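You operate a simulated robot arm through the tools that you are given. There is no shell and no other tool. Be economical: measure what you need, move in short steps, check, and stop when the job is done.

You are at the controls of a simulated robot arm. One attempt, no reset.

JOB
Pack both white-lidded trays in the carton and seal it with blue tape.
Fine: roll the tape flat and stand the roller back.

Only the result counts: the job must be done as asked and must still hold three seconds after the hand-in. Knocking over, shifting, dropping, spilling or breaking anything else fails it. A push-on lid holds only when it is set on centred and level and pressed home; a screw cap is set on level and turned clockwise until tight.

ROBOT AND FRAMES
A 7-joint arm with a two-finger parallel gripper, fixed in place. Base frame: the origin is at the foot of the arm, x ahead of it, y to its left, z up. Lengths are in mm, angles in rad, forces in N, time in s.
Its first joint turns from -2.897 to 2.897 rad. Payload 1.57 kg.
Tool frame: the origin (TCP) lies between the finger pads and is the grasp point; the fingertips stand 30 mm ahead of it; z points along the fingers, y is the line along which they close. Largest opening 110 mm; finger width 24, thickness 12; the body of the gripper, 48 by 112 mm, starts 78 mm behind the TCP.
Orientation is that of the tool frame in the base frame, as a unit quaternion [x, y, z, w]. With the fingers straight down and closing along the base's y, the tool's x points along the base's -x, its y along +y and its z along -z.

CONTROLS
- The arm moves only by the tool play_rows. Its argument "commands" is a list of rows, each an object (a shift or turn left out is 0, a gripper value left out holds the last) with "claw": the opening in per cent of the stroke, from 0 (shut) to 100 (fully open); "translation": the shift along the base's x, y, z in mm, a list of three; "angular": the turn, a rotation vector about the base's x, y, z in degrees, a list of three. In form: [{"claw": claw, "translation": [dx, dy, dz], "angular": [ax, ay, az]}, ...]. A call has 1 to 10 rows; each row is the pose to reach, as a shift and turn from the pose commanded when the call began. A row lasts 0.2 s, in which the tool goes at most 50 mm and 0.15 rad; a call with a longer step from one row to the next is refused whole, and so is a gripper value outside its range. A pose out of reach is approached as far as the arm can. The call stops where the force on the tool passes 40 N (or 10 N more than at its start, if that is more) or the arm is blocked; 0.2 s more then pass. Each finger travels about 45 mm/s and halts on what it meets, pressing with about 43 N; the grip force reading is that of the motor and also rises with nothing between the fingers. The clock runs only during rows and for 0.2 s after the last one: add rows that repeat a pose to give the fingers time. It gives the time, the measured TCP pose, the force on the tool (base axes), the opening and the grip force at its end, in the units of the frame above (readings bear some noise), and new pictures: "show" is both (left out), scene, wrist or none.
- Cameras (640 x 400 px; columns grow to the right, rows downward): "scene" is fixed at [401.5, -650.4, 1681.9]; the picture's right is [1.00, 0.04, 0.00], its down [0.04, -0.87, -0.48] and it looks along [-0.02, 0.48, -0.88] (base axes); focal length 271 px, centre (320, 200). "wrist" rides on the gripper at [-36, 0, -80] in the tool frame; the picture's right is [0.00, -1.00, 0.00], its down [0.97, 0.00, -0.24] and it looks along [0.24, 0.00, 0.97] (tool axes); focal length 218 px, centre (320, 200). There is no depth. A picture from a camera that has moved, and an enlarged one, comes with that camera's place and axes in the base frame and with its lens.
- slide_trunk(by): slides the trunk up (or, below 0, down) by that many mm; the arm rides with it, the base frame stays. It gives what a move gives, with no picture.
- inspect(camera, box): a new picture of the part [left, top, right, bottom] of that camera's present view, enlarged. No time passes.
- close_job(): hands the job in; it is judged then, once.

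Work in short steps. Places have to be worked out from the pictures, the camera data and where the tool is seen: move nearer, look again, correct. Check each grasp and each placing, and mend what went wrong. You have 120 turns and 170 pictures in all, those below and enlarged ones among them. Open the gripper and draw the arm clear of the work before you hand the job in, unless the task says otherwise; then end with one line.

The tools are called after "Request:" as a command line: name --argument value ..., lists and objects as JSON in quotes. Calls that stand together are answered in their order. play_rows: Moves the arm, as the interface text tells. Its arguments: {"type":"object","properties":{"commands":{"type":"array"},"show":{"type":"string","enum":["both","scene","wrist","none"]}},"required":["commands"]} The other tools are called the same way: slide_trunk (by) slides the trunk up or down; inspect (camera, box) takes an enlarged picture of a part of a camera's view; close_job () hands the job in.

At the start:

```text
time: 0.0
ee_pos: [388.7, -125.5, 1281.9]
tcp_rot: [0.0, 1.0, -0.001, 0.0]
contact_force: [0.3, 0.4, 0.3]
opening: 110.0
finger_force: 0.0
trunk travel left (down, up): [-525.0, 65.0]
```

scene: 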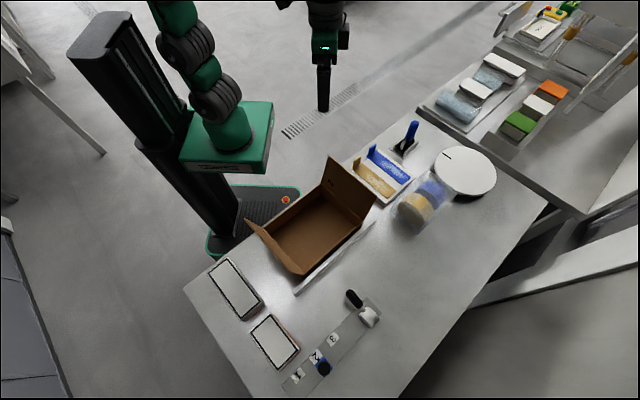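
wrist: 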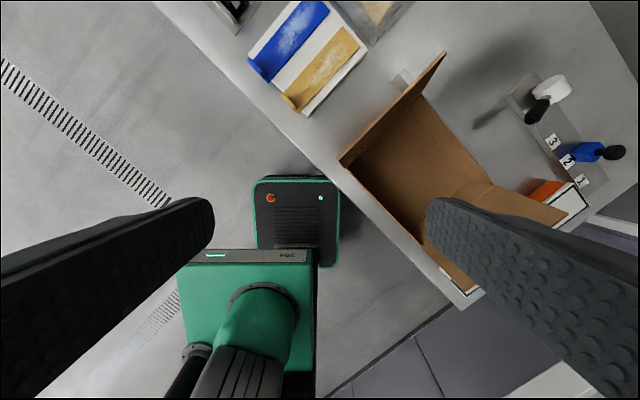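

The scene shows the carton open with flaps, two white-lidded trays, tape in strips, and rollers in a rack. I'll enlarge the parts first.

Request:
inspect --camera "scene" --box '[180, 240, 400, 400]'

Request:
inspect --camera "scene" --box '[230, 110, 510, 300]'

Request:
inspect --camera "scene" --box '[420, 0, 640, 150]'

```text
2.50 times, centred on (290, 320) of scene
camera zoom: at [401.5, -650.4, 1681.9], right [1.0, 0.04, 0.0], down [0.04, -0.87, -0.48], along [-0.02, 0.48, -0.88], focal length 678 px, centre (395, -100)
```

zoom: 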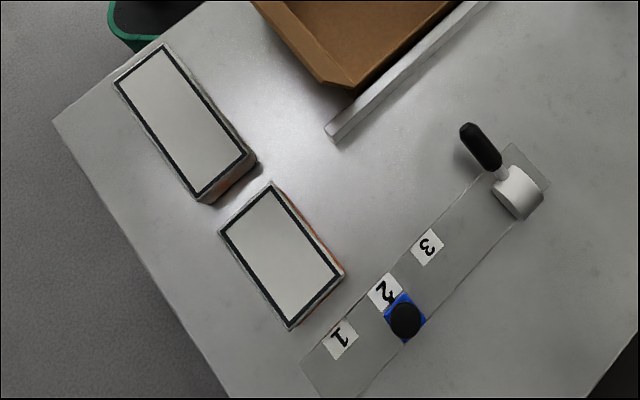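

```text
2.11 times, centred on (370, 205) of scene
camera zoom: at [401.5, -650.4, 1681.9], right [1.0, 0.04, 0.0], down [0.04, -0.87, -0.48], along [-0.02, 0.48, -0.88], focal length 571 px, centre (215, 190)
```

zoom: 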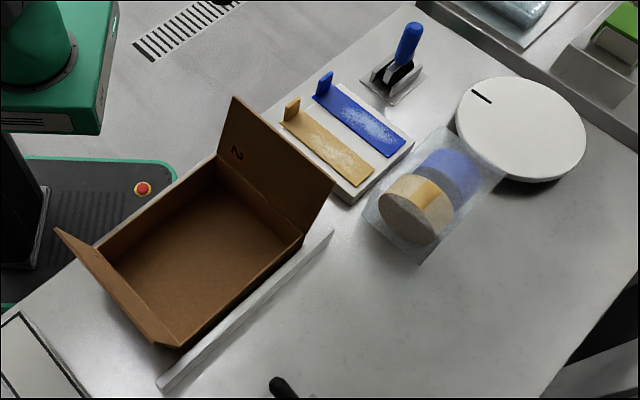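

```text
2.67 times, centred on (530, 75) of scene
camera zoom: at [401.5, -650.4, 1681.9], right [1.0, 0.04, 0.0], down [0.04, -0.87, -0.48], along [-0.02, 0.48, -0.88], focal length 723 px, centre (-240, 533)
```

zoom: 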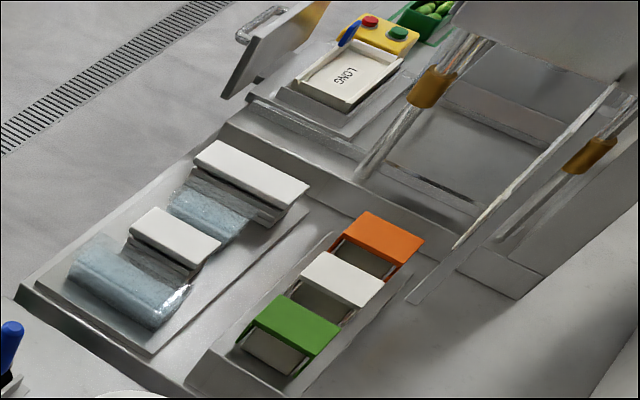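

I need a closer view of the small tools and the carton.

Request:
inspect --camera "scene" --box '[370, 105, 450, 155]'

Request:
inspect --camera "scene" --box '[280, 280, 400, 400]'

Request:
inspect --camera "scene" --box '[335, 130, 455, 240]'

Request:
inspect --camera "wrist" --box '[330, 40, 640, 310]'

Request:
inspect --camera "wrist" --box '[190, 0, 430, 150]'

```text
8.00 times, centred on (410, 130) of scene
camera zoom: at [401.5, -650.4, 1681.9], right [1.0, 0.04, 0.0], down [0.04, -0.87, -0.48], along [-0.02, 0.48, -0.88], focal length 2169 px, centre (-400, 760)
```

zoom: 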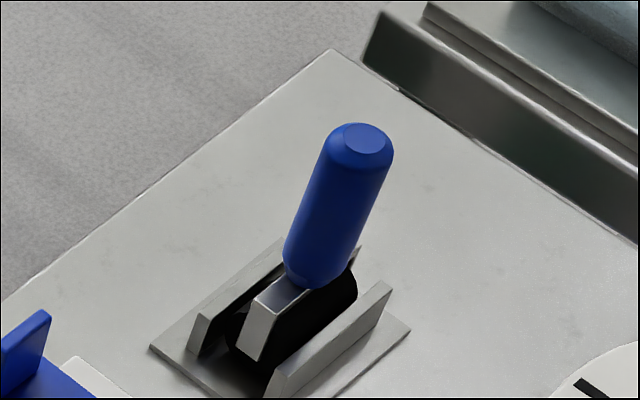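

```text
3.33 times, centred on (340, 340) of scene
camera zoom: at [401.5, -650.4, 1681.9], right [1.0, 0.04, 0.0], down [0.04, -0.87, -0.48], along [-0.02, 0.48, -0.88], focal length 904 px, centre (253, -267)
```

zoom: 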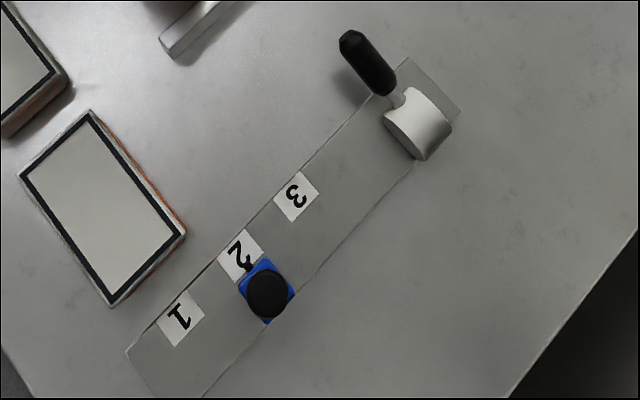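

```text
3.64 times, centred on (395, 185) of scene
camera zoom: at [401.5, -650.4, 1681.9], right [1.0, 0.04, 0.0], down [0.04, -0.87, -0.48], along [-0.02, 0.48, -0.88], focal length 986 px, centre (47, 254)
```

zoom: 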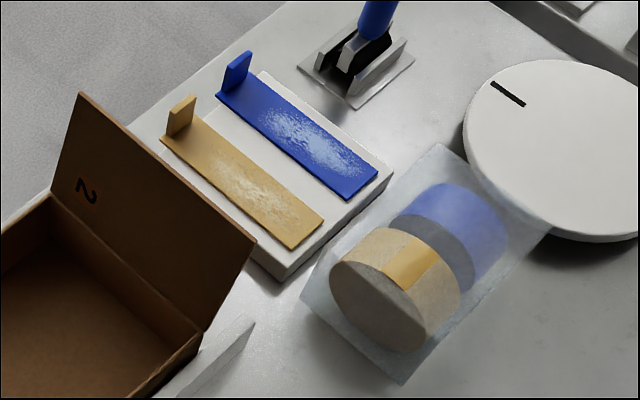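

```text
1.48 times, centred on (485, 175) of wrist
camera zoom: at [425.0, -124.4, 1361.7], right [0.0, -1.0, 0.0], down [-0.97, 0.0, 0.24], along [-0.24, 0.0, -0.97], focal length 323 px, centre (76, 237)
```

zoom: 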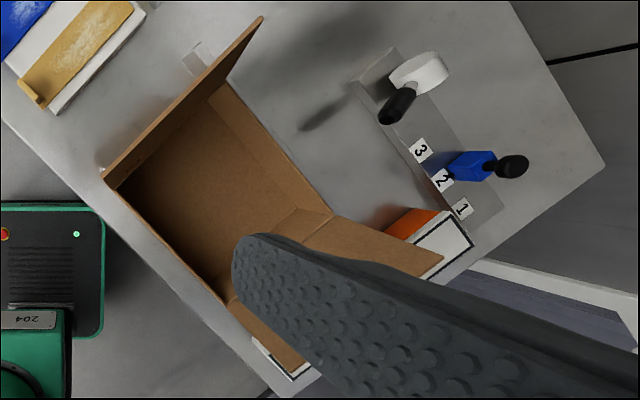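

```text
2.67 times, centred on (310, 75) of wrist
camera zoom: at [425.0, -124.4, 1361.7], right [0.0, -1.0, 0.0], down [-0.97, 0.0, 0.24], along [-0.24, 0.0, -0.97], focal length 582 px, centre (347, 533)
```

zoom: 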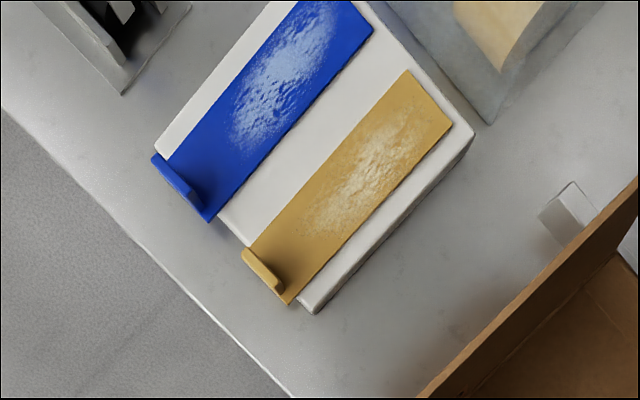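

Geometry so far: the table is at 45°, carton about (364,-209), tray A about (126,-489), tray B about (270,-633), and the blue roller stand about (718,113). I'll swing over the trays with a -45° yaw to look.

Request:
play_rows --commands '[{"translation": [-15, -42, -8], "angular": [0, 0, -5]}, {"translation": [-30, -84, -16], "angular": [0, 0, -10]}, {"translation": [-45, -126, -24], "angular": [0, 0, -15]}, {"translation": [-60, -168, -32], "angular": [0, 0, -20]}, {"translation": [-75, -210, -40], "angular": [0, 0, -25]}, {"translation": [-90, -252, -48], "angular": [0, 0, -30]}, {"translation": [-105, -294, -56], "angular": [0, 0, -35]}, {"translation": [-120, -336, -64], "angular": [0, 0, -40]}, {"translation": [-135, -375, -72], "angular": [0, 0, -45]}, {"translation": [-135, -375, -72], "angular": [0, 0, -45]}]'

```text
time: 2.2
ee_pos: [251.9, -501.9, 1207.5]
tcp_rot: [0.383, 0.924, -0.001, 0.0]
contact_force: [0.9, -0.2, 0.6]
opening: 110.1
finger_force: 0.1
trunk travel left (down, up): [-525.0, 65.0]
camera wrist: at [278.9, -525.9, 1289.4], right [-0.71, -0.71, 0.0], down [-0.69, 0.69, 0.24], along [-0.17, 0.17, -0.97], focal length 218 px, centre (320, 200)
```

scene: 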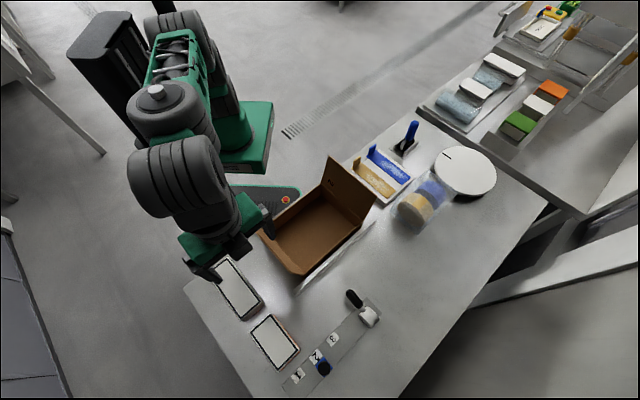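
wrist: 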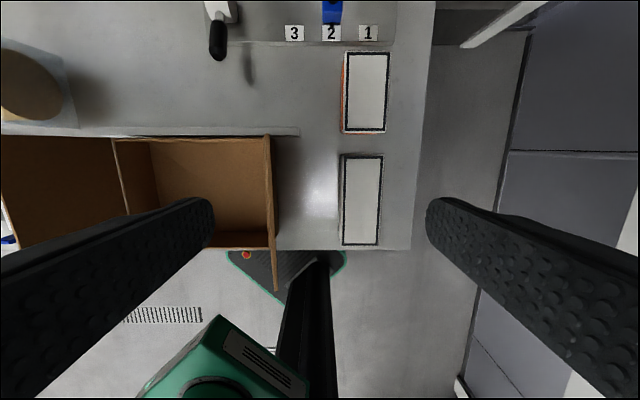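

Yaw is aligned with the table. I descend above tray A for a closer look at its size and position.

Request:
play_rows --commands '[{"translation": [-22, 0, -40]}, {"translation": [-44, 0, -80]}, {"translation": [-66, 0, -120]}, {"translation": [-88, 0, -160]}, {"translation": [-110, 0, -200]}, {"translation": [-127, 0, -240]}, {"translation": [-127, 0, -240]}]'

```text
time: 3.8
ee_pos: [127.0, -502.4, 969.8]
tcp_rot: [0.383, 0.924, -0.001, 0.0]
contact_force: [0.9, 0.2, 0.4]
opening: 110.0
finger_force: 0.0
trunk travel left (down, up): [-525.0, 65.0]
camera wrist: at [152.8, -527.2, 1051.6], right [-0.71, -0.71, 0.0], down [-0.69, 0.69, 0.24], along [-0.17, 0.17, -0.97], focal length 218 px, centre (320, 200)
```

scene: 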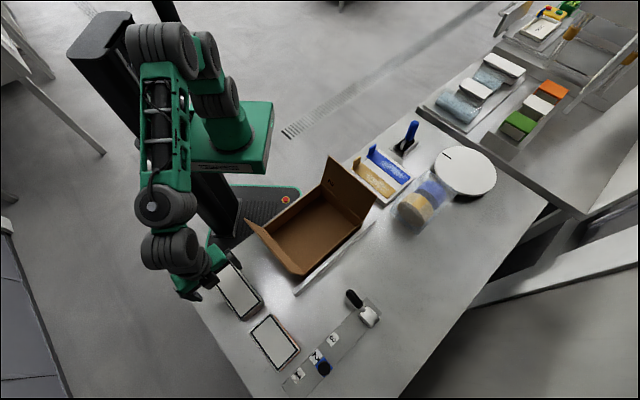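
wrist: 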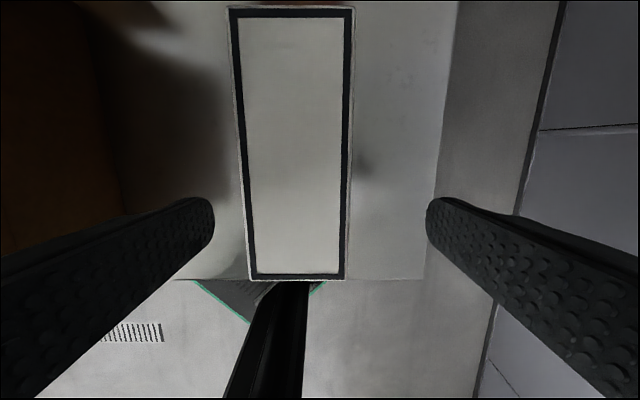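

Triangulating the table features in both views puts the work surface near z≈875, not 760, with tray tops near 918. So tray A is about 165×64 at (161,-511). I'll centre over it and drop a little to check.

Request:
play_rows --commands '[{"translation": [17, -4, 0]}, {"translation": [34, -8, 0]}, {"translation": [34, -8, 0]}]'

```text
time: 4.6
ee_pos: [160.4, -508.1, 969.7]
tcp_rot: [0.383, 0.924, 0.0, -0.001]
contact_force: [0.1, -0.1, -0.7]
opening: 109.8
finger_force: 0.0
trunk travel left (down, up): [-525.0, 65.0]
camera wrist: at [186.9, -532.9, 1050.3], right [-0.71, -0.71, 0.0], down [-0.69, 0.69, 0.24], along [-0.17, 0.17, -0.97], focal length 218 px, centre (320, 200)
```

scene: 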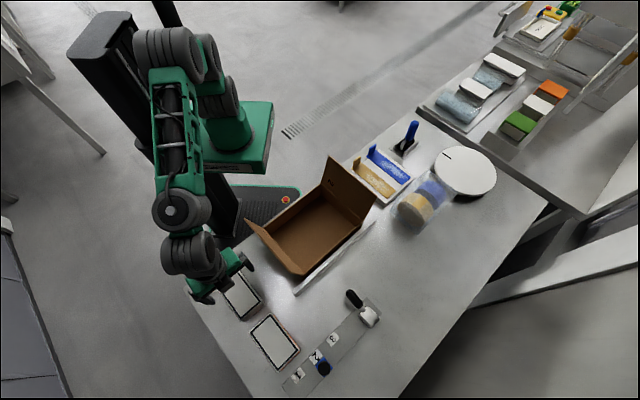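
wrist: 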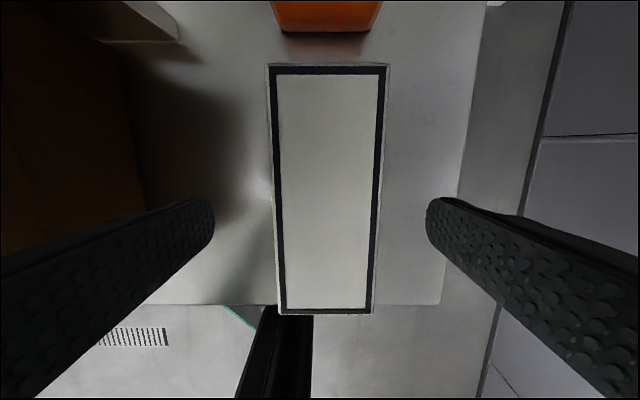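

Centred well (about 5 mm off laterally). I shift slightly and descend in small steps to grasp level.

Request:
play_rows --commands '[{"translation": [-3, -3, -20]}, {"translation": [-3, -3, -40]}, {"translation": [-3, -3, -50]}, {"translation": [-3, -3, -57]}, {"translation": [-3, -3, -62]}]'

```text
time: 5.8
ee_pos: [156.0, -512.1, 905.3]
tcp_rot: [0.383, 0.924, -0.001, 0.0]
contact_force: [0.7, 0.4, -0.2]
opening: 110.1
finger_force: 0.0
trunk travel left (down, up): [-525.0, 65.0]
camera wrist: at [183.6, -536.7, 986.6], right [-0.71, -0.71, 0.0], down [-0.69, 0.69, 0.24], along [-0.17, 0.17, -0.97], focal length 218 px, centre (320, 200)
```

scene: 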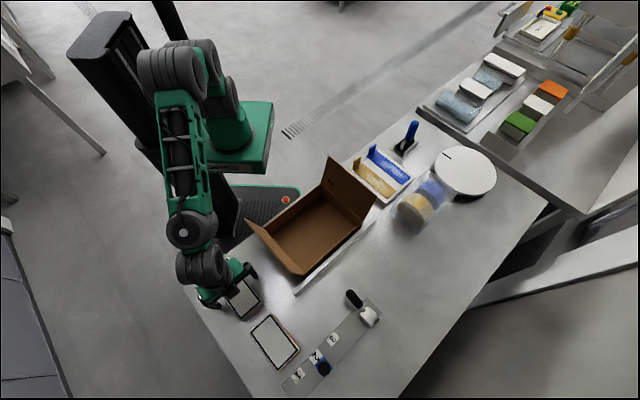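
wrist: 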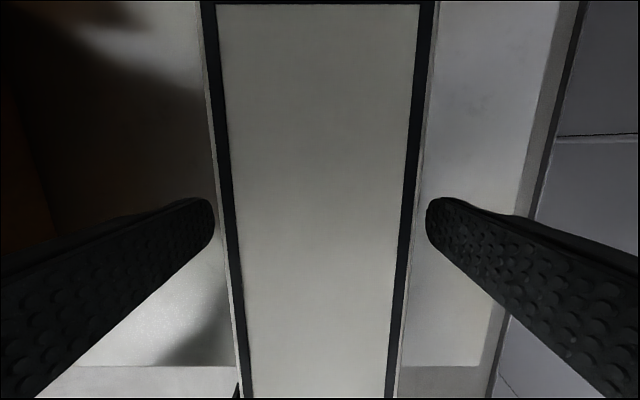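

Fingers straddle the tray symmetrically with no contact. Closing.

Request:
play_rows --commands '[{"claw": 40}, {"claw": 40}, {"claw": 40}, {"claw": 40}, {"claw": 40}]' --show "none"

Request:
play_rows --commands '[{"claw": 40, "translation": [0, 0, 8]}, {"claw": 40, "translation": [0, 0, 30]}, {"claw": 40, "translation": [0, 0, 60]}, {"claw": 40, "translation": [0, 0, 100]}, {"claw": 40, "translation": [0, 0, 140]}, {"claw": 40, "translation": [0, 0, 140]}]'

```text
time: 7.0
ee_pos: [156.8, -512.5, 904.9]
tcp_rot: [0.382, 0.924, -0.001, -0.001]
contact_force: [-0.7, 0.3, 0.4]
opening: 71.6
finger_force: 39.4
trunk travel left (down, up): [-525.0, 65.0]
```

```text
time: 8.4
ee_pos: [158.6, -509.8, 1044.8]
tcp_rot: [0.382, 0.924, 0.0, 0.0]
contact_force: [0.0, -0.4, -2.1]
opening: 71.8
finger_force: 43.1
trunk travel left (down, up): [-525.0, 65.0]
camera wrist: at [184.8, -534.1, 1127.5], right [-0.71, -0.71, 0.0], down [-0.69, 0.69, 0.24], along [-0.17, 0.17, -0.97], focal length 218 px, centre (320, 200)
```

scene: 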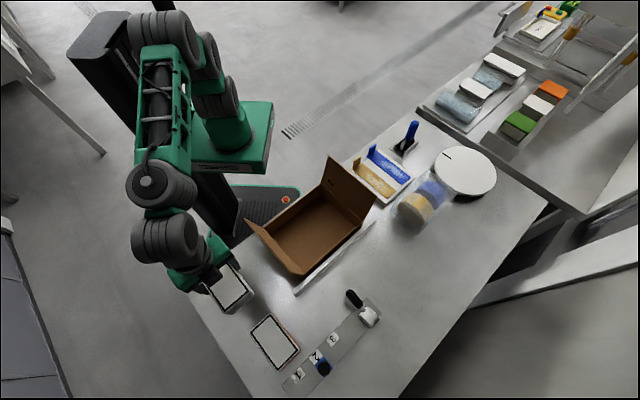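
wrist: 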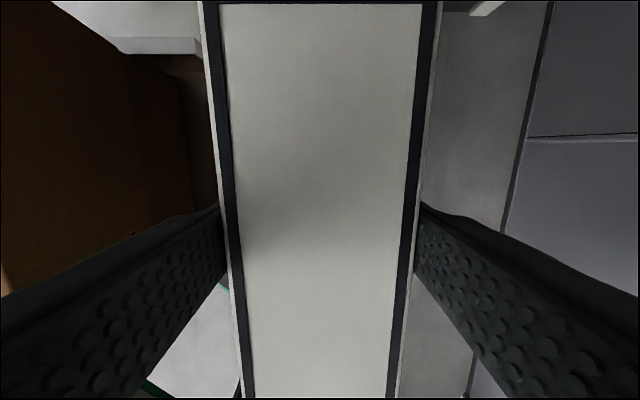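

Grasp holds (71.7 mm wide). Triangulation gives the carton centre at about (367,-326), rim z≈925, inside about 178×228, flap tops about 1045. I'll put tray A lengthwise, so I rise, turn +90° and carry it over.

Request:
play_rows --commands '[{"translation": [0, 0, 43], "angular": [0, 0, 8.5]}, {"translation": [0, 0, 88], "angular": [0, 0, 17]}, {"translation": [31, 22, 88], "angular": [0, 0, 25.5]}, {"translation": [62, 44, 88], "angular": [0, 0, 34]}, {"translation": [93, 66, 88], "angular": [0, 0, 42.5]}, {"translation": [124, 88, 88], "angular": [0, 0, 51]}, {"translation": [155, 110, 88], "angular": [0, 0, 59.5]}, {"translation": [186, 132, 88], "angular": [0, 0, 68]}, {"translation": [217, 154, 88], "angular": [0, 0, 76.5]}, {"translation": [248, 174, 88], "angular": [0, 0, 85]}]' --show "none"

Request:
play_rows --commands '[{"translation": [2, 0, 0], "angular": [0, 0, 5]}, {"translation": [2, 0, 0], "angular": [0, 0, 5]}]'

```text
time: 10.6
ee_pos: [406.8, -334.9, 1135.9]
tcp_rot: [-0.343, 0.939, 0.0, 0.0]
contact_force: [1.3, -0.7, -2.7]
opening: 71.9
finger_force: 43.0
trunk travel left (down, up): [-525.0, 65.0]
```

```text
time: 11.2
ee_pos: [408.7, -336.1, 1135.6]
tcp_rot: [-0.382, 0.924, 0.0, 0.001]
contact_force: [0.1, 0.5, -2.1]
opening: 71.6
finger_force: 42.7
trunk travel left (down, up): [-525.0, 65.0]
camera wrist: at [435.4, -309.9, 1216.6], right [0.71, -0.71, 0.0], down [-0.69, -0.69, 0.24], along [-0.17, -0.17, -0.97], focal length 218 px, centre (320, 200)
```

scene: 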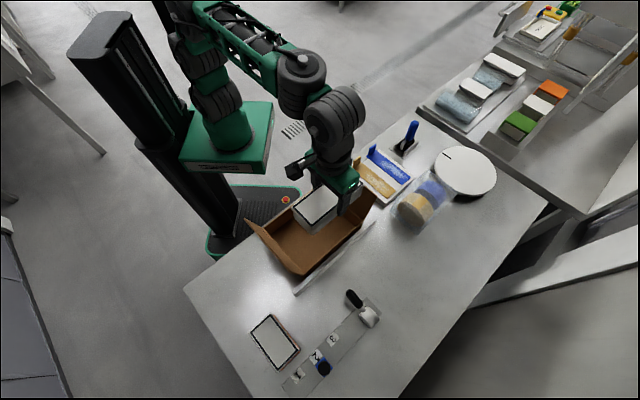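
wrist: 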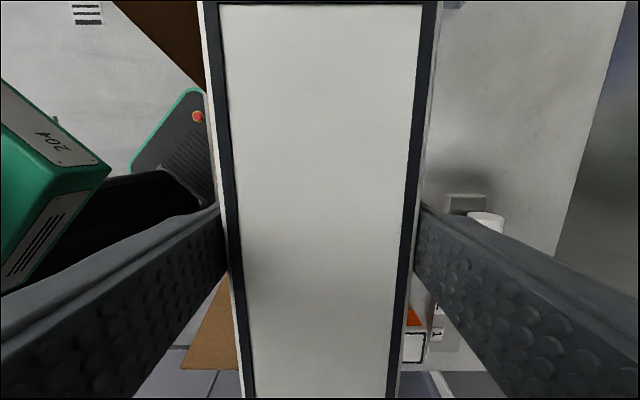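

The tray hangs over the carton. I lower to just above the rim and inspect alignment.

Request:
play_rows --commands '[{"translation": [0, 0, -40]}, {"translation": [0, 0, -80]}, {"translation": [0, 0, -120]}, {"translation": [0, 0, -155]}, {"translation": [0, 0, -155]}]'

Request:
inspect --camera "scene" --box '[240, 140, 400, 300]'

```text
time: 12.4
ee_pos: [408.6, -337.1, 981.1]
tcp_rot: [-0.383, 0.924, -0.001, 0.001]
contact_force: [0.4, 0.5, -2.3]
opening: 71.5
finger_force: 42.9
trunk travel left (down, up): [-525.0, 65.0]
camera wrist: at [435.3, -311.1, 1061.1], right [0.71, -0.71, 0.0], down [-0.69, -0.69, 0.24], along [-0.17, -0.17, -0.97], focal length 218 px, centre (320, 200)
```

scene: 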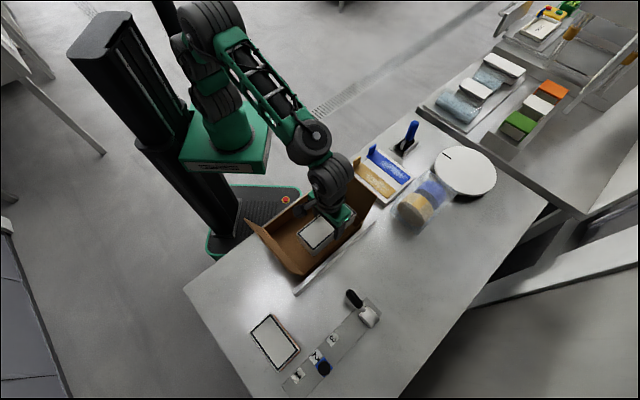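
wrist: 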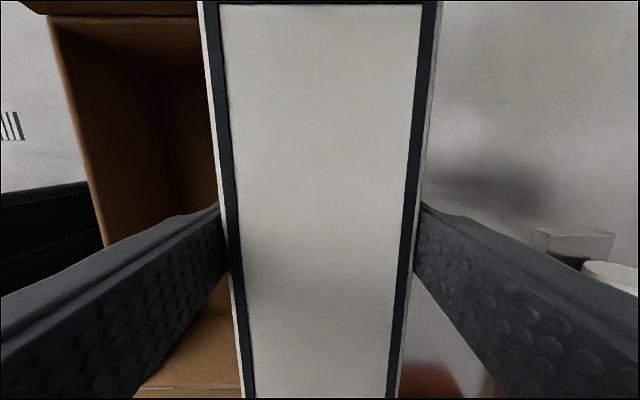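

```text
2.50 times, centred on (320, 220) of scene
camera zoom: at [401.5, -650.4, 1681.9], right [1.0, 0.04, 0.0], down [0.04, -0.87, -0.48], along [-0.02, 0.48, -0.88], focal length 678 px, centre (320, 150)
```

zoom: 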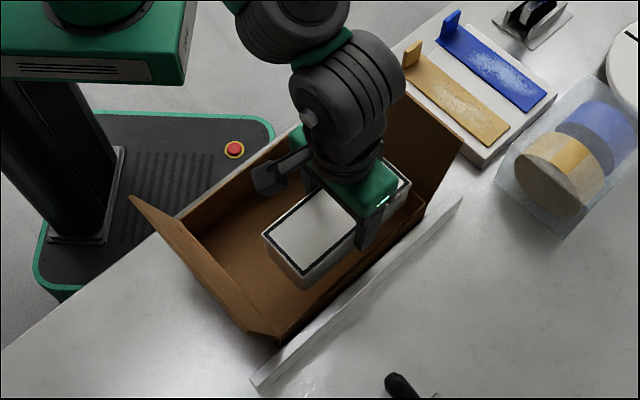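

The robot-side rim appears farther away than planned, so the fence-side finger may be tight. I shift 12 mm away from the fence and lower part way.

Request:
play_rows --commands '[{"translation": [-9, 9, 0]}, {"translation": [-9, 9, -20]}, {"translation": [-9, 9, -35]}, {"translation": [-9, 9, -35]}]'

Request:
inspect --camera "scene" --box '[240, 140, 400, 300]'

```text
time: 13.4
ee_pos: [399.2, -327.4, 943.1]
tcp_rot: [-0.383, 0.924, -0.002, 0.0]
contact_force: [0.5, -0.1, -2.0]
opening: 71.7
finger_force: 42.5
trunk travel left (down, up): [-525.0, 65.0]
camera wrist: at [425.8, -301.8, 1023.9], right [0.71, -0.71, 0.0], down [-0.69, -0.69, 0.24], along [-0.17, -0.17, -0.97], focal length 218 px, centre (320, 200)
```

scene: 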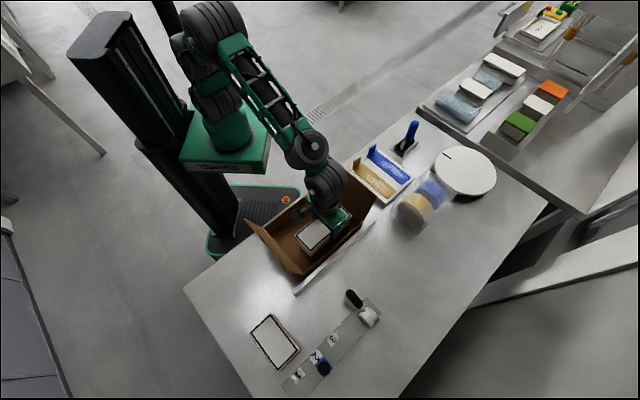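
wrist: 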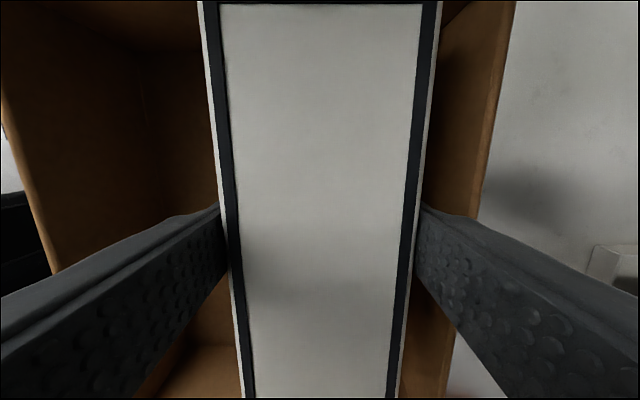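

```text
2.50 times, centred on (320, 220) of scene
camera zoom: at [401.5, -650.4, 1681.9], right [1.0, 0.04, 0.0], down [0.04, -0.87, -0.48], along [-0.02, 0.48, -0.88], focal length 678 px, centre (320, 150)
```

zoom: 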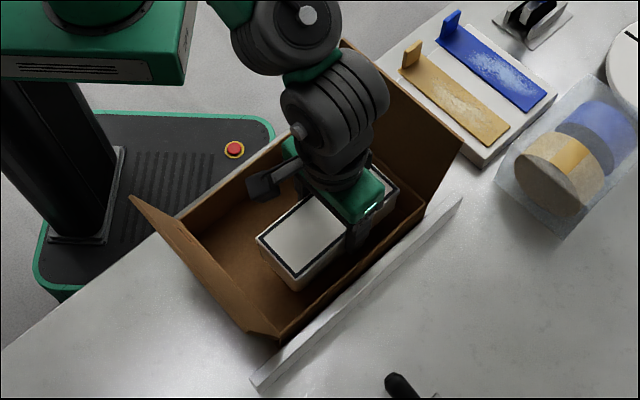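

Both rims are now visible: the fence rim is about 68 mm and the robot-side rim about 118 mm from TCP, rim z≈934. I shift +8 mm back and lower until contact.

Request:
play_rows --commands '[{"translation": [5.6, -5.6, 0]}, {"translation": [5.6, -5.6, -15]}, {"translation": [5.6, -5.6, -25]}, {"translation": [5.6, -5.6, -32]}, {"translation": [5.6, -5.6, -36]}, {"translation": [5.6, -5.6, -36]}]'

```text
time: 14.8
ee_pos: [403.3, -333.4, 911.0]
tcp_rot: [-0.382, 0.924, -0.003, 0.002]
contact_force: [-1.7, 4.9, 29.8]
opening: 71.9
finger_force: 42.5
trunk travel left (down, up): [-525.0, 65.0]
camera wrist: at [429.0, -307.8, 992.4], right [0.71, -0.71, 0.01], down [-0.69, -0.69, 0.24], along [-0.16, -0.18, -0.97], focal length 218 px, centre (320, 200)
```

scene: 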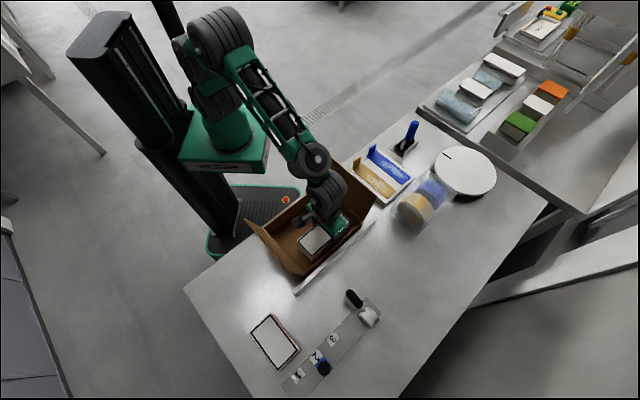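
wrist: 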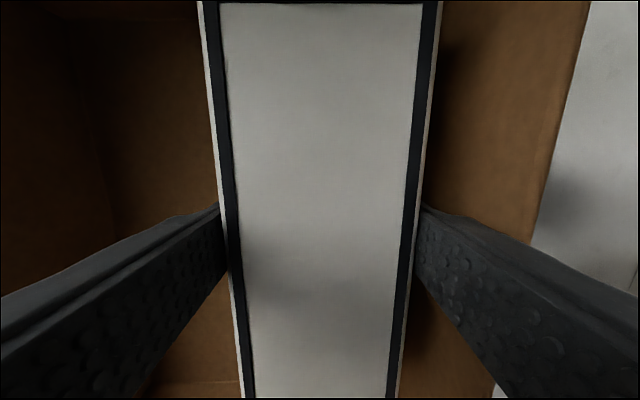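

Tray A is on the carton floor (30 N). I relieve the pressure, open just enough, and rise straight up.

Request:
play_rows --commands '[{"translation": [0, 0, 4], "claw": 65}, {"translation": [0, 0, 4], "claw": 72}, {"translation": [0, 0, 4], "claw": 72}, {"translation": [0, 0, 4], "claw": 72}, {"translation": [0, 0, 25], "claw": 72}, {"translation": [0, 0, 55], "claw": 72}, {"translation": [0, 0, 100], "claw": 72}, {"translation": [0, 0, 150], "claw": 72}, {"translation": [0, 0, 150], "claw": 72}]'

```text
time: 16.8
ee_pos: [401.9, -335.8, 1060.5]
tcp_rot: [-0.383, 0.924, 0.0, 0.0]
contact_force: [0.2, -0.1, 0.5]
opening: 79.4
finger_force: 0.1
trunk travel left (down, up): [-525.0, 65.0]
camera wrist: at [427.9, -309.4, 1141.1], right [0.71, -0.71, 0.0], down [-0.69, -0.69, 0.24], along [-0.17, -0.17, -0.97], focal length 218 px, centre (320, 200)
```

scene: 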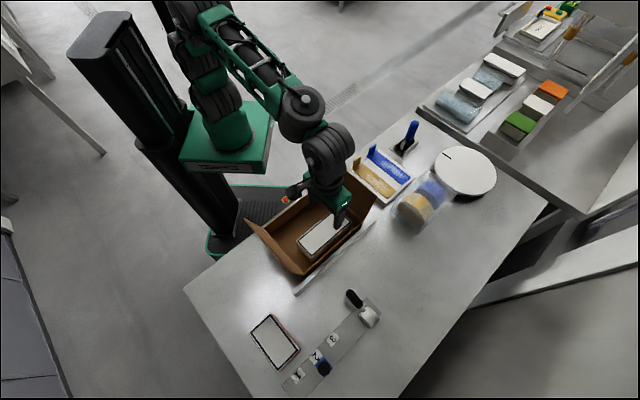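
wrist: 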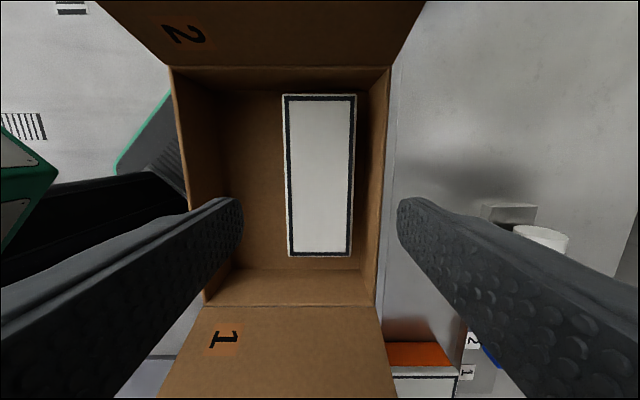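

Clear view: flaps are marked 1 and 2, and tray A sits 21 mm from the fence-side wall and about 16 mm from the flap-2 end. I'll nudge it toward that wall to make room: close fingers, descend beside it, push 17 mm.

Request:
play_rows --commands '[{"translation": [-20, 20, 0], "claw": 0}, {"translation": [-39, 39, -20], "claw": 0}, {"translation": [-39, 39, -40], "claw": 0}, {"translation": [-39, 39, -60], "claw": 0}, {"translation": [-39, 39, -80], "claw": 0}, {"translation": [-39, 39, -100], "claw": 0}, {"translation": [-39, 39, -120], "claw": 0}, {"translation": [-39, 39, -138], "claw": 0}, {"translation": [-39, 39, -145], "claw": 0}]'

```text
time: 18.8
ee_pos: [365.0, -294.8, 913.1]
tcp_rot: [-0.382, 0.924, -0.001, 0.0]
contact_force: [0.4, -0.8, -0.1]
opening: 0.1
finger_force: 20.8
trunk travel left (down, up): [-525.0, 65.0]
camera wrist: at [391.3, -268.1, 995.1], right [0.71, -0.71, 0.0], down [-0.69, -0.69, 0.24], along [-0.17, -0.17, -0.97], focal length 218 px, centre (320, 200)
```

scene: 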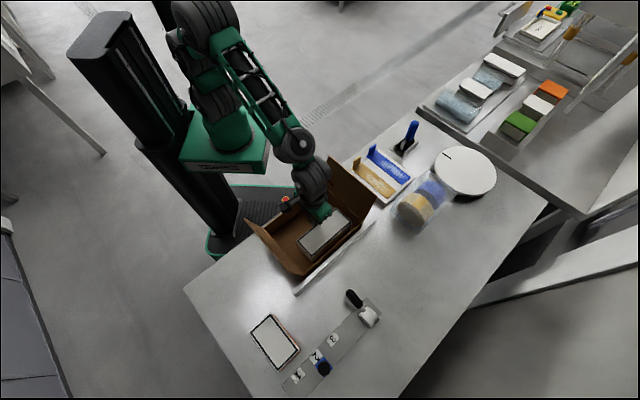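
wrist: 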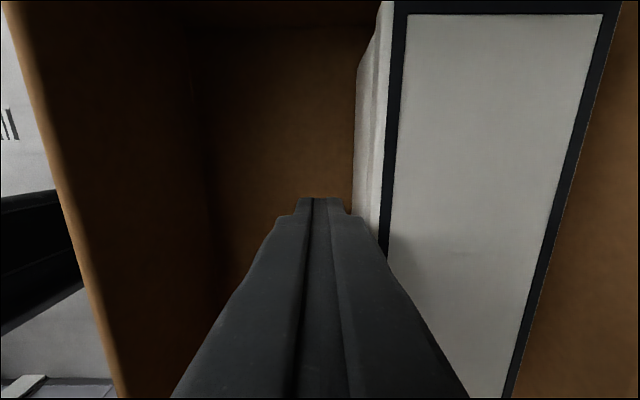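

Fingers are beside the tray. Pushing gently 25 mm toward the fence, then backing off and rising.

Request:
play_rows --commands '[{"translation": [4, -4, 0]}, {"translation": [8, -8, 0]}, {"translation": [11, -11, 0]}, {"translation": [14, -14, 0]}, {"translation": [16, -16, 0]}, {"translation": [18, -18, 0]}]'

```text
time: 20.2
ee_pos: [382.7, -312.9, 913.7]
tcp_rot: [-0.383, 0.924, 0.0, 0.0]
contact_force: [0.0, 1.5, 0.5]
opening: 0.3
finger_force: 21.7
trunk travel left (down, up): [-525.0, 65.0]
camera wrist: at [408.9, -286.9, 994.9], right [0.71, -0.71, 0.0], down [-0.69, -0.69, 0.24], along [-0.17, -0.17, -0.97], focal length 218 px, centre (320, 200)
```

scene: 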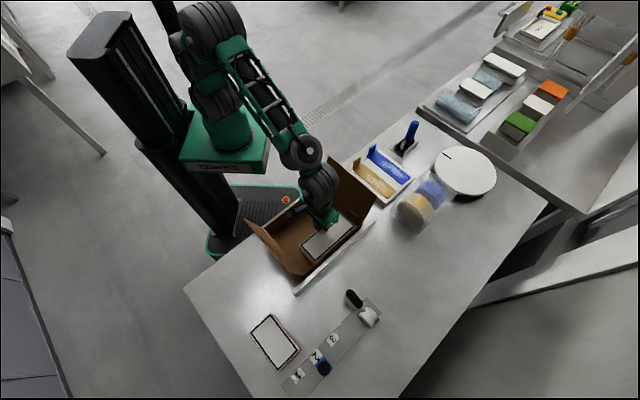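
wrist: 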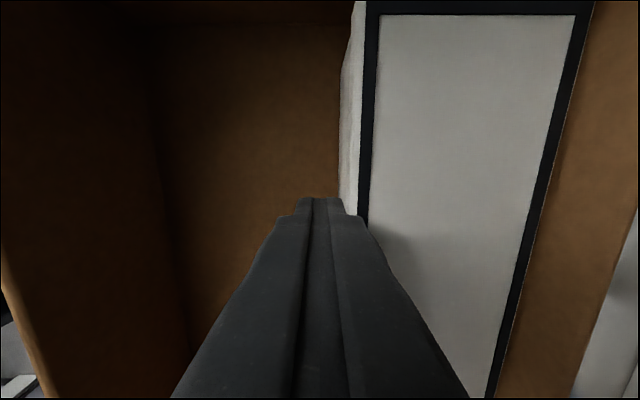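

Tray A is moving; there's still some wall gap. I push 8 mm more, then back off and rise to look.

Request:
play_rows --commands '[{"translation": [2, -2, 0]}, {"translation": [4, -4, 0]}, {"translation": [6, -6, 0]}]' --show "wrist"

Request:
play_rows --commands '[{"translation": [-6, 6, 0]}, {"translation": [-6, 6, 45]}, {"translation": [-6, 6, 90]}, {"translation": [-6, 6, 140]}, {"translation": [-6, 6, 140]}]' --show "wrist"

```text
time: 21.0
ee_pos: [387.5, -316.5, 914.5]
tcp_rot: [-0.382, 0.924, 0.001, 0.0]
contact_force: [-11.4, 6.5, 7.8]
opening: 0.0
finger_force: 21.1
trunk travel left (down, up): [-525.0, 65.0]
camera wrist: at [413.5, -291.1, 995.1], right [0.71, -0.71, 0.0], down [-0.69, -0.69, 0.24], along [-0.17, -0.17, -0.97], focal length 218 px, centre (320, 200)
```

wrist: 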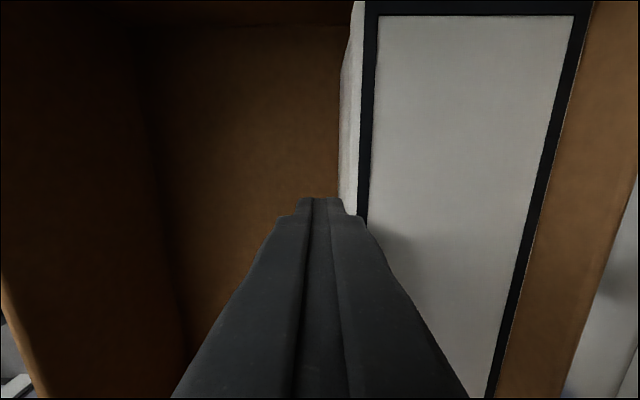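

```text
time: 22.2
ee_pos: [380.0, -311.7, 1056.6]
tcp_rot: [-0.383, 0.924, -0.001, 0.0]
contact_force: [-0.1, 0.0, 0.2]
opening: 0.0
finger_force: 21.2
trunk travel left (down, up): [-525.0, 65.0]
camera wrist: at [406.1, -284.4, 1137.6], right [0.71, -0.71, 0.0], down [-0.69, -0.69, 0.24], along [-0.17, -0.17, -0.97], focal length 218 px, centre (320, 200)
```

wrist: 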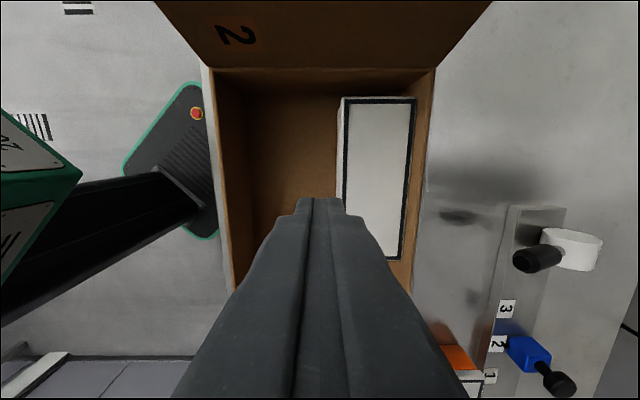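

Tray A is flush to the fence wall (force rose to ~13 N). Now I'll push it about 11 mm lengthwise toward flap 2 from its other end, so the fingers have room for tray B.

Request:
play_rows --commands '[{"translation": [-12, -38, 0]}, {"translation": [-25, -76, 0]}, {"translation": [-37.5, -114, 0]}, {"translation": [-37.5, -114, -40]}, {"translation": [-37.5, -114, -80]}, {"translation": [-37.5, -114, -110]}, {"translation": [-37.5, -114, -130]}, {"translation": [-37.5, -114, -142]}, {"translation": [-37.5, -114, -142]}]'

```text
time: 24.2
ee_pos: [344.2, -426.2, 911.6]
tcp_rot: [-0.383, 0.924, 0.0, 0.001]
contact_force: [-0.3, -0.4, -0.4]
opening: 0.1
finger_force: 21.9
trunk travel left (down, up): [-525.0, 65.0]
camera wrist: at [371.6, -400.8, 992.6], right [0.71, -0.71, 0.0], down [-0.69, -0.69, 0.24], along [-0.17, -0.17, -0.97], focal length 218 px, centre (320, 200)
```

scene: 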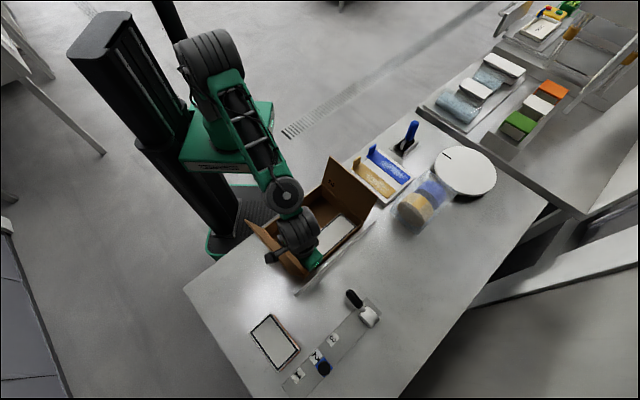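
wrist: 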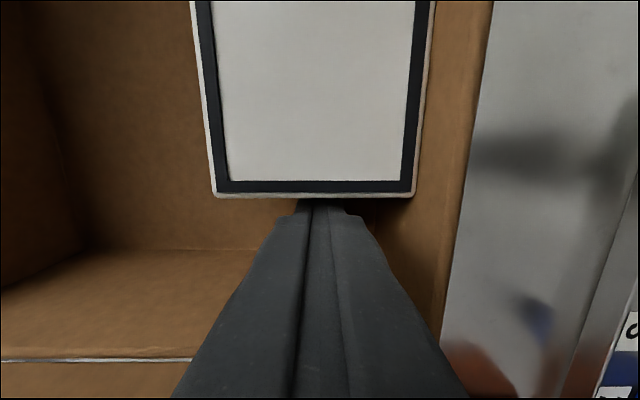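

Positioned behind the tray end. Push 20 mm along, then retreat and rise.

Request:
play_rows --commands '[{"translation": [4, 4, 0]}, {"translation": [7, 7, 0]}, {"translation": [10, 10, 0]}, {"translation": [12.5, 12.5, 0]}, {"translation": [14.5, 14.5, 0]}]' --show "wrist"

Request:
play_rows --commands '[{"translation": [-6, -6, 0]}, {"translation": [-6, -6, 45]}, {"translation": [-6, -6, 90]}, {"translation": [-6, -6, 138], "claw": 80}, {"translation": [-6, -6, 185], "claw": 100}, {"translation": [-6, -6, 200], "claw": 100}, {"translation": [-6, -6, 200], "claw": 100}]' --show "wrist"

```text
time: 25.4
ee_pos: [360.3, -413.1, 914.1]
tcp_rot: [-0.383, 0.924, -0.002, 0.001]
contact_force: [-0.9, -4.8, 15.5]
opening: 0.1
finger_force: 21.8
trunk travel left (down, up): [-525.0, 65.0]
camera wrist: at [385.7, -387.1, 994.8], right [0.71, -0.71, 0.01], down [-0.69, -0.68, 0.24], along [-0.17, -0.17, -0.97], focal length 218 px, centre (320, 200)
```

wrist: 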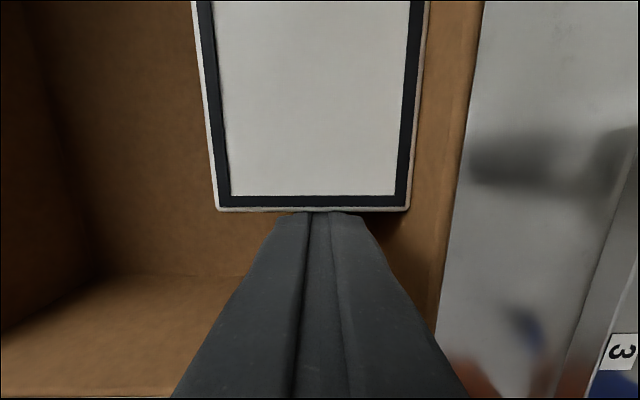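

```text
time: 27.0
ee_pos: [354.2, -422.4, 1109.3]
tcp_rot: [-0.383, 0.924, -0.001, 0.001]
contact_force: [0.3, -0.2, 0.0]
opening: 83.7
finger_force: 0.0
trunk travel left (down, up): [-525.0, 65.0]
camera wrist: at [381.0, -394.6, 1191.1], right [0.71, -0.71, 0.0], down [-0.69, -0.69, 0.24], along [-0.17, -0.17, -0.97], focal length 218 px, centre (320, 200)
```

wrist: 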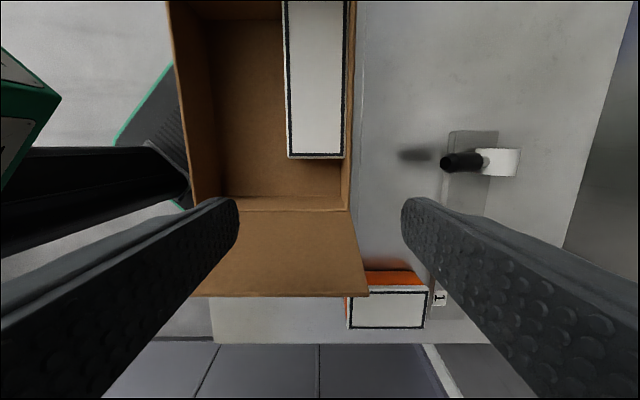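

Gap for tray B at the flap-1 end is now about 59 mm. Next I turn back -90° and move over tray B at about (285,-625) to look.

Request:
play_rows --commands '[{"translation": [-8, -22, 0], "angular": [0, 0, -8.5], "claw": 100}, {"translation": [-16, -44, 0], "angular": [0, 0, -17]}, {"translation": [-24, -66, 0], "angular": [0, 0, -25.5]}, {"translation": [-32, -88, 0], "angular": [0, 0, -34]}, {"translation": [-40, -110, 0], "angular": [0, 0, -42.5]}, {"translation": [-48, -132, -10], "angular": [0, 0, -51]}, {"translation": [-56, -154, -20], "angular": [0, 0, -59.5]}, {"translation": [-64, -176, -30], "angular": [0, 0, -68]}, {"translation": [-72, -198, -40], "angular": [0, 0, -76.5]}, {"translation": [-75, -200, -60], "angular": [0, 0, -85]}]' --show "none"

Request:
play_rows --commands '[{"angular": [0, 0, -5]}, {"angular": [0, 0, -5]}]'

```text
time: 29.2
ee_pos: [279.2, -619.6, 1052.1]
tcp_rot: [0.344, 0.939, -0.001, -0.001]
contact_force: [0.6, 0.5, -0.5]
opening: 110.0
finger_force: 0.1
trunk travel left (down, up): [-525.0, 65.0]
```

```text
time: 29.8
ee_pos: [279.7, -619.2, 1052.6]
tcp_rot: [0.384, 0.923, -0.001, 0.0]
contact_force: [-0.2, -0.4, 0.4]
opening: 110.1
finger_force: 0.0
trunk travel left (down, up): [-525.0, 65.0]
camera wrist: at [305.7, -643.7, 1133.4], right [-0.71, -0.71, 0.0], down [-0.68, 0.69, 0.24], along [-0.17, 0.17, -0.97], focal length 218 px, centre (320, 200)
```

scene: 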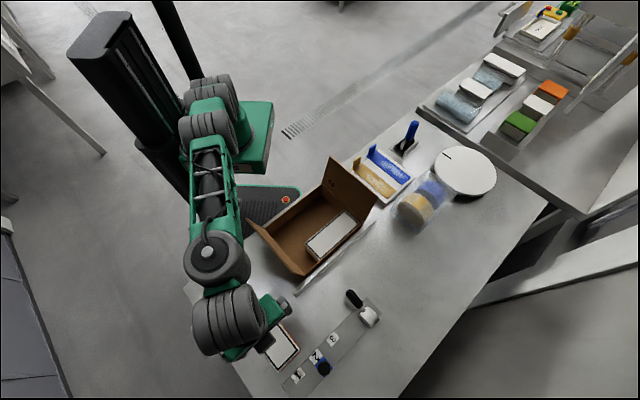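
wrist: 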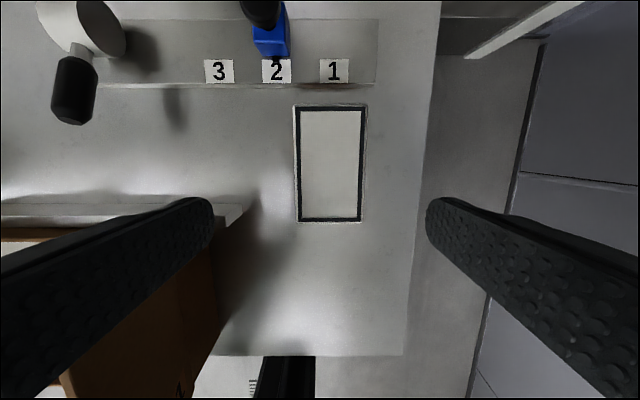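

Tray B is about 117×71, centred ~11 mm to the side; I correct and grip ~20 mm off its centre on the robot side. Descending.

Request:
play_rows --commands '[{"translation": [-11, -4, -30]}, {"translation": [-11, -4, -65]}, {"translation": [-11, -4, -95]}, {"translation": [-11, -4, -115]}]' --show "wrist"

```text
time: 30.8
ee_pos: [268.1, -621.2, 936.1]
tcp_rot: [0.383, 0.924, 0.0, 0.0]
contact_force: [-0.4, 0.1, -0.4]
opening: 109.8
finger_force: 0.0
trunk travel left (down, up): [-525.0, 65.0]
camera wrist: at [294.6, -646.5, 1017.7], right [-0.71, -0.71, 0.0], down [-0.69, 0.69, 0.24], along [-0.17, 0.17, -0.97], focal length 218 px, centre (320, 200)
```

wrist: 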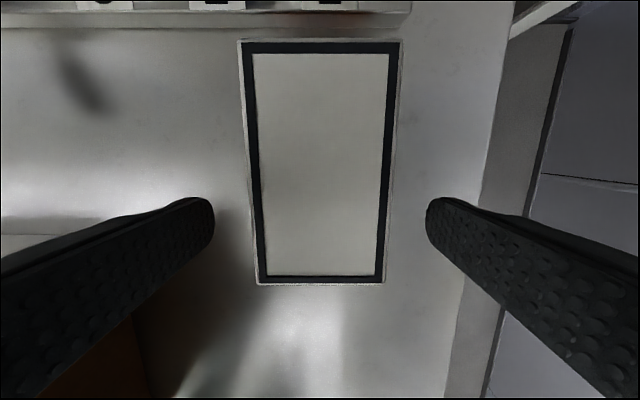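

Centred. Descend to grasp height, close, and lift.

Request:
play_rows --commands '[{"translation": [0, 0, -15]}, {"translation": [0, 0, -31]}, {"translation": [0, 0, -31], "claw": 40}, {"translation": [0, 0, -31], "claw": 40}, {"translation": [0, 0, -31], "claw": 40}, {"translation": [0, 0, -31], "claw": 40}, {"translation": [0, 0, -31], "claw": 40}]' --show "none"

Request:
play_rows --commands '[{"translation": [0, 0, 8]}, {"translation": [0, 0, 40]}, {"translation": [0, 0, 85]}, {"translation": [0, 0, 130]}, {"translation": [0, 0, 130]}]'

```text
time: 32.4
ee_pos: [267.8, -620.7, 903.6]
tcp_rot: [0.383, 0.924, 0.001, 0.0]
contact_force: [0.2, -0.7, -0.5]
opening: 71.9
finger_force: 39.8
trunk travel left (down, up): [-525.0, 65.0]
```

```text
time: 33.6
ee_pos: [269.1, -623.6, 1037.4]
tcp_rot: [0.383, 0.924, 0.0, 0.0]
contact_force: [-0.4, 0.2, -2.6]
opening: 71.7
finger_force: 42.8
trunk travel left (down, up): [-525.0, 65.0]
camera wrist: at [295.0, -648.7, 1118.7], right [-0.71, -0.71, 0.0], down [-0.69, 0.69, 0.24], along [-0.17, 0.17, -0.97], focal length 218 px, centre (320, 200)
```

scene: 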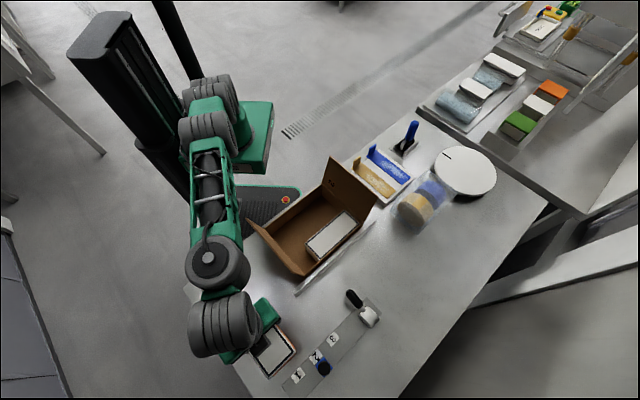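
wrist: 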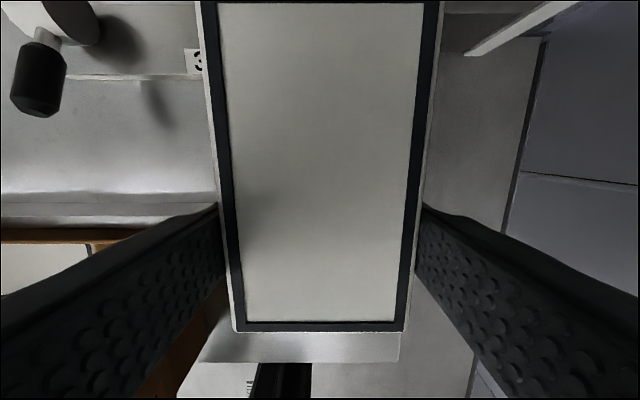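

Tray B is held level. I rise, turn +90° and carry it to (293,-353) above the carton.

Request:
play_rows --commands '[{"translation": [0, 0, 47], "angular": [0, 0, 8.5]}, {"translation": [0, 0, 95], "angular": [0, 0, 17]}, {"translation": [3, 34, 95], "angular": [0, 0, 25.5]}, {"translation": [6, 68, 95], "angular": [0, 0, 34]}, {"translation": [9, 102, 95], "angular": [0, 0, 42.5]}, {"translation": [12, 136, 95], "angular": [0, 0, 51]}, {"translation": [15, 170, 95], "angular": [0, 0, 59.5]}, {"translation": [18, 204, 95], "angular": [0, 0, 68]}, {"translation": [21, 238, 95], "angular": [0, 0, 76.5]}, {"translation": [24.5, 271, 95], "angular": [0, 0, 85]}]' --show "none"

Request:
play_rows --commands '[{"angular": [0, 0, 5]}, {"angular": [0, 0, 5], "translation": [0, 0, -40]}, {"angular": [0, 0, 5], "translation": [0, 0, -80]}, {"angular": [0, 0, 5], "translation": [0, 0, -120]}, {"angular": [0, 0, 5], "translation": [0, 0, -150]}, {"angular": [0, 0, 5], "translation": [0, 0, -150]}]'

```text
time: 35.8
ee_pos: [390.3, -561.4, 1065.5]
tcp_rot: [-0.221, 0.975, 0.014, 0.037]
contact_force: [1.9, -1.7, -0.3]
opening: 71.5
finger_force: 43.2
out of reach, approached as far as the arm can: row 2, 3, 4, 5, 6, 7, 8, 9, 10
trunk travel left (down, up): [-525.0, 65.0]
```

```text
time: 37.2
ee_pos: [388.2, -555.1, 911.4]
tcp_rot: [-0.265, 0.963, 0.014, 0.038]
contact_force: [-0.3, 0.1, -1.0]
opening: 71.6
finger_force: 42.8
out of reach, approached as far as the arm can: row 2, 3, 4
trunk travel left (down, up): [-525.0, 65.0]
camera wrist: at [415.4, -540.7, 994.9], right [0.51, -0.86, -0.01], down [-0.85, -0.5, 0.16], along [-0.14, -0.08, -0.99], focal length 218 px, centre (320, 200)
```

scene: 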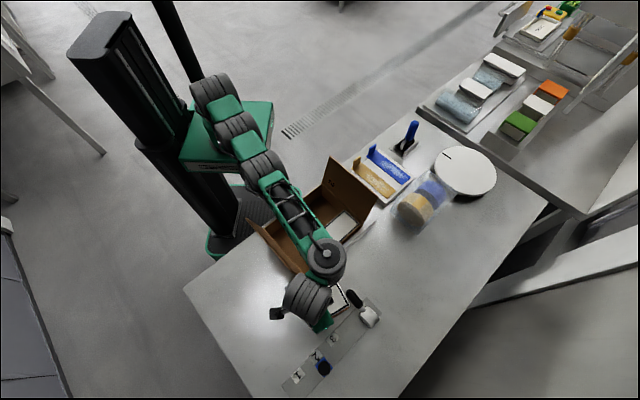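
wrist: 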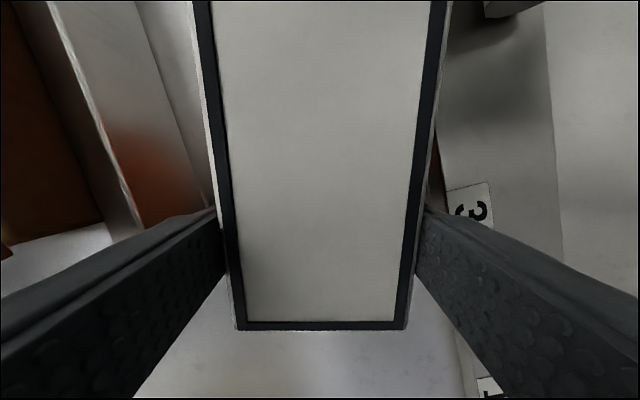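

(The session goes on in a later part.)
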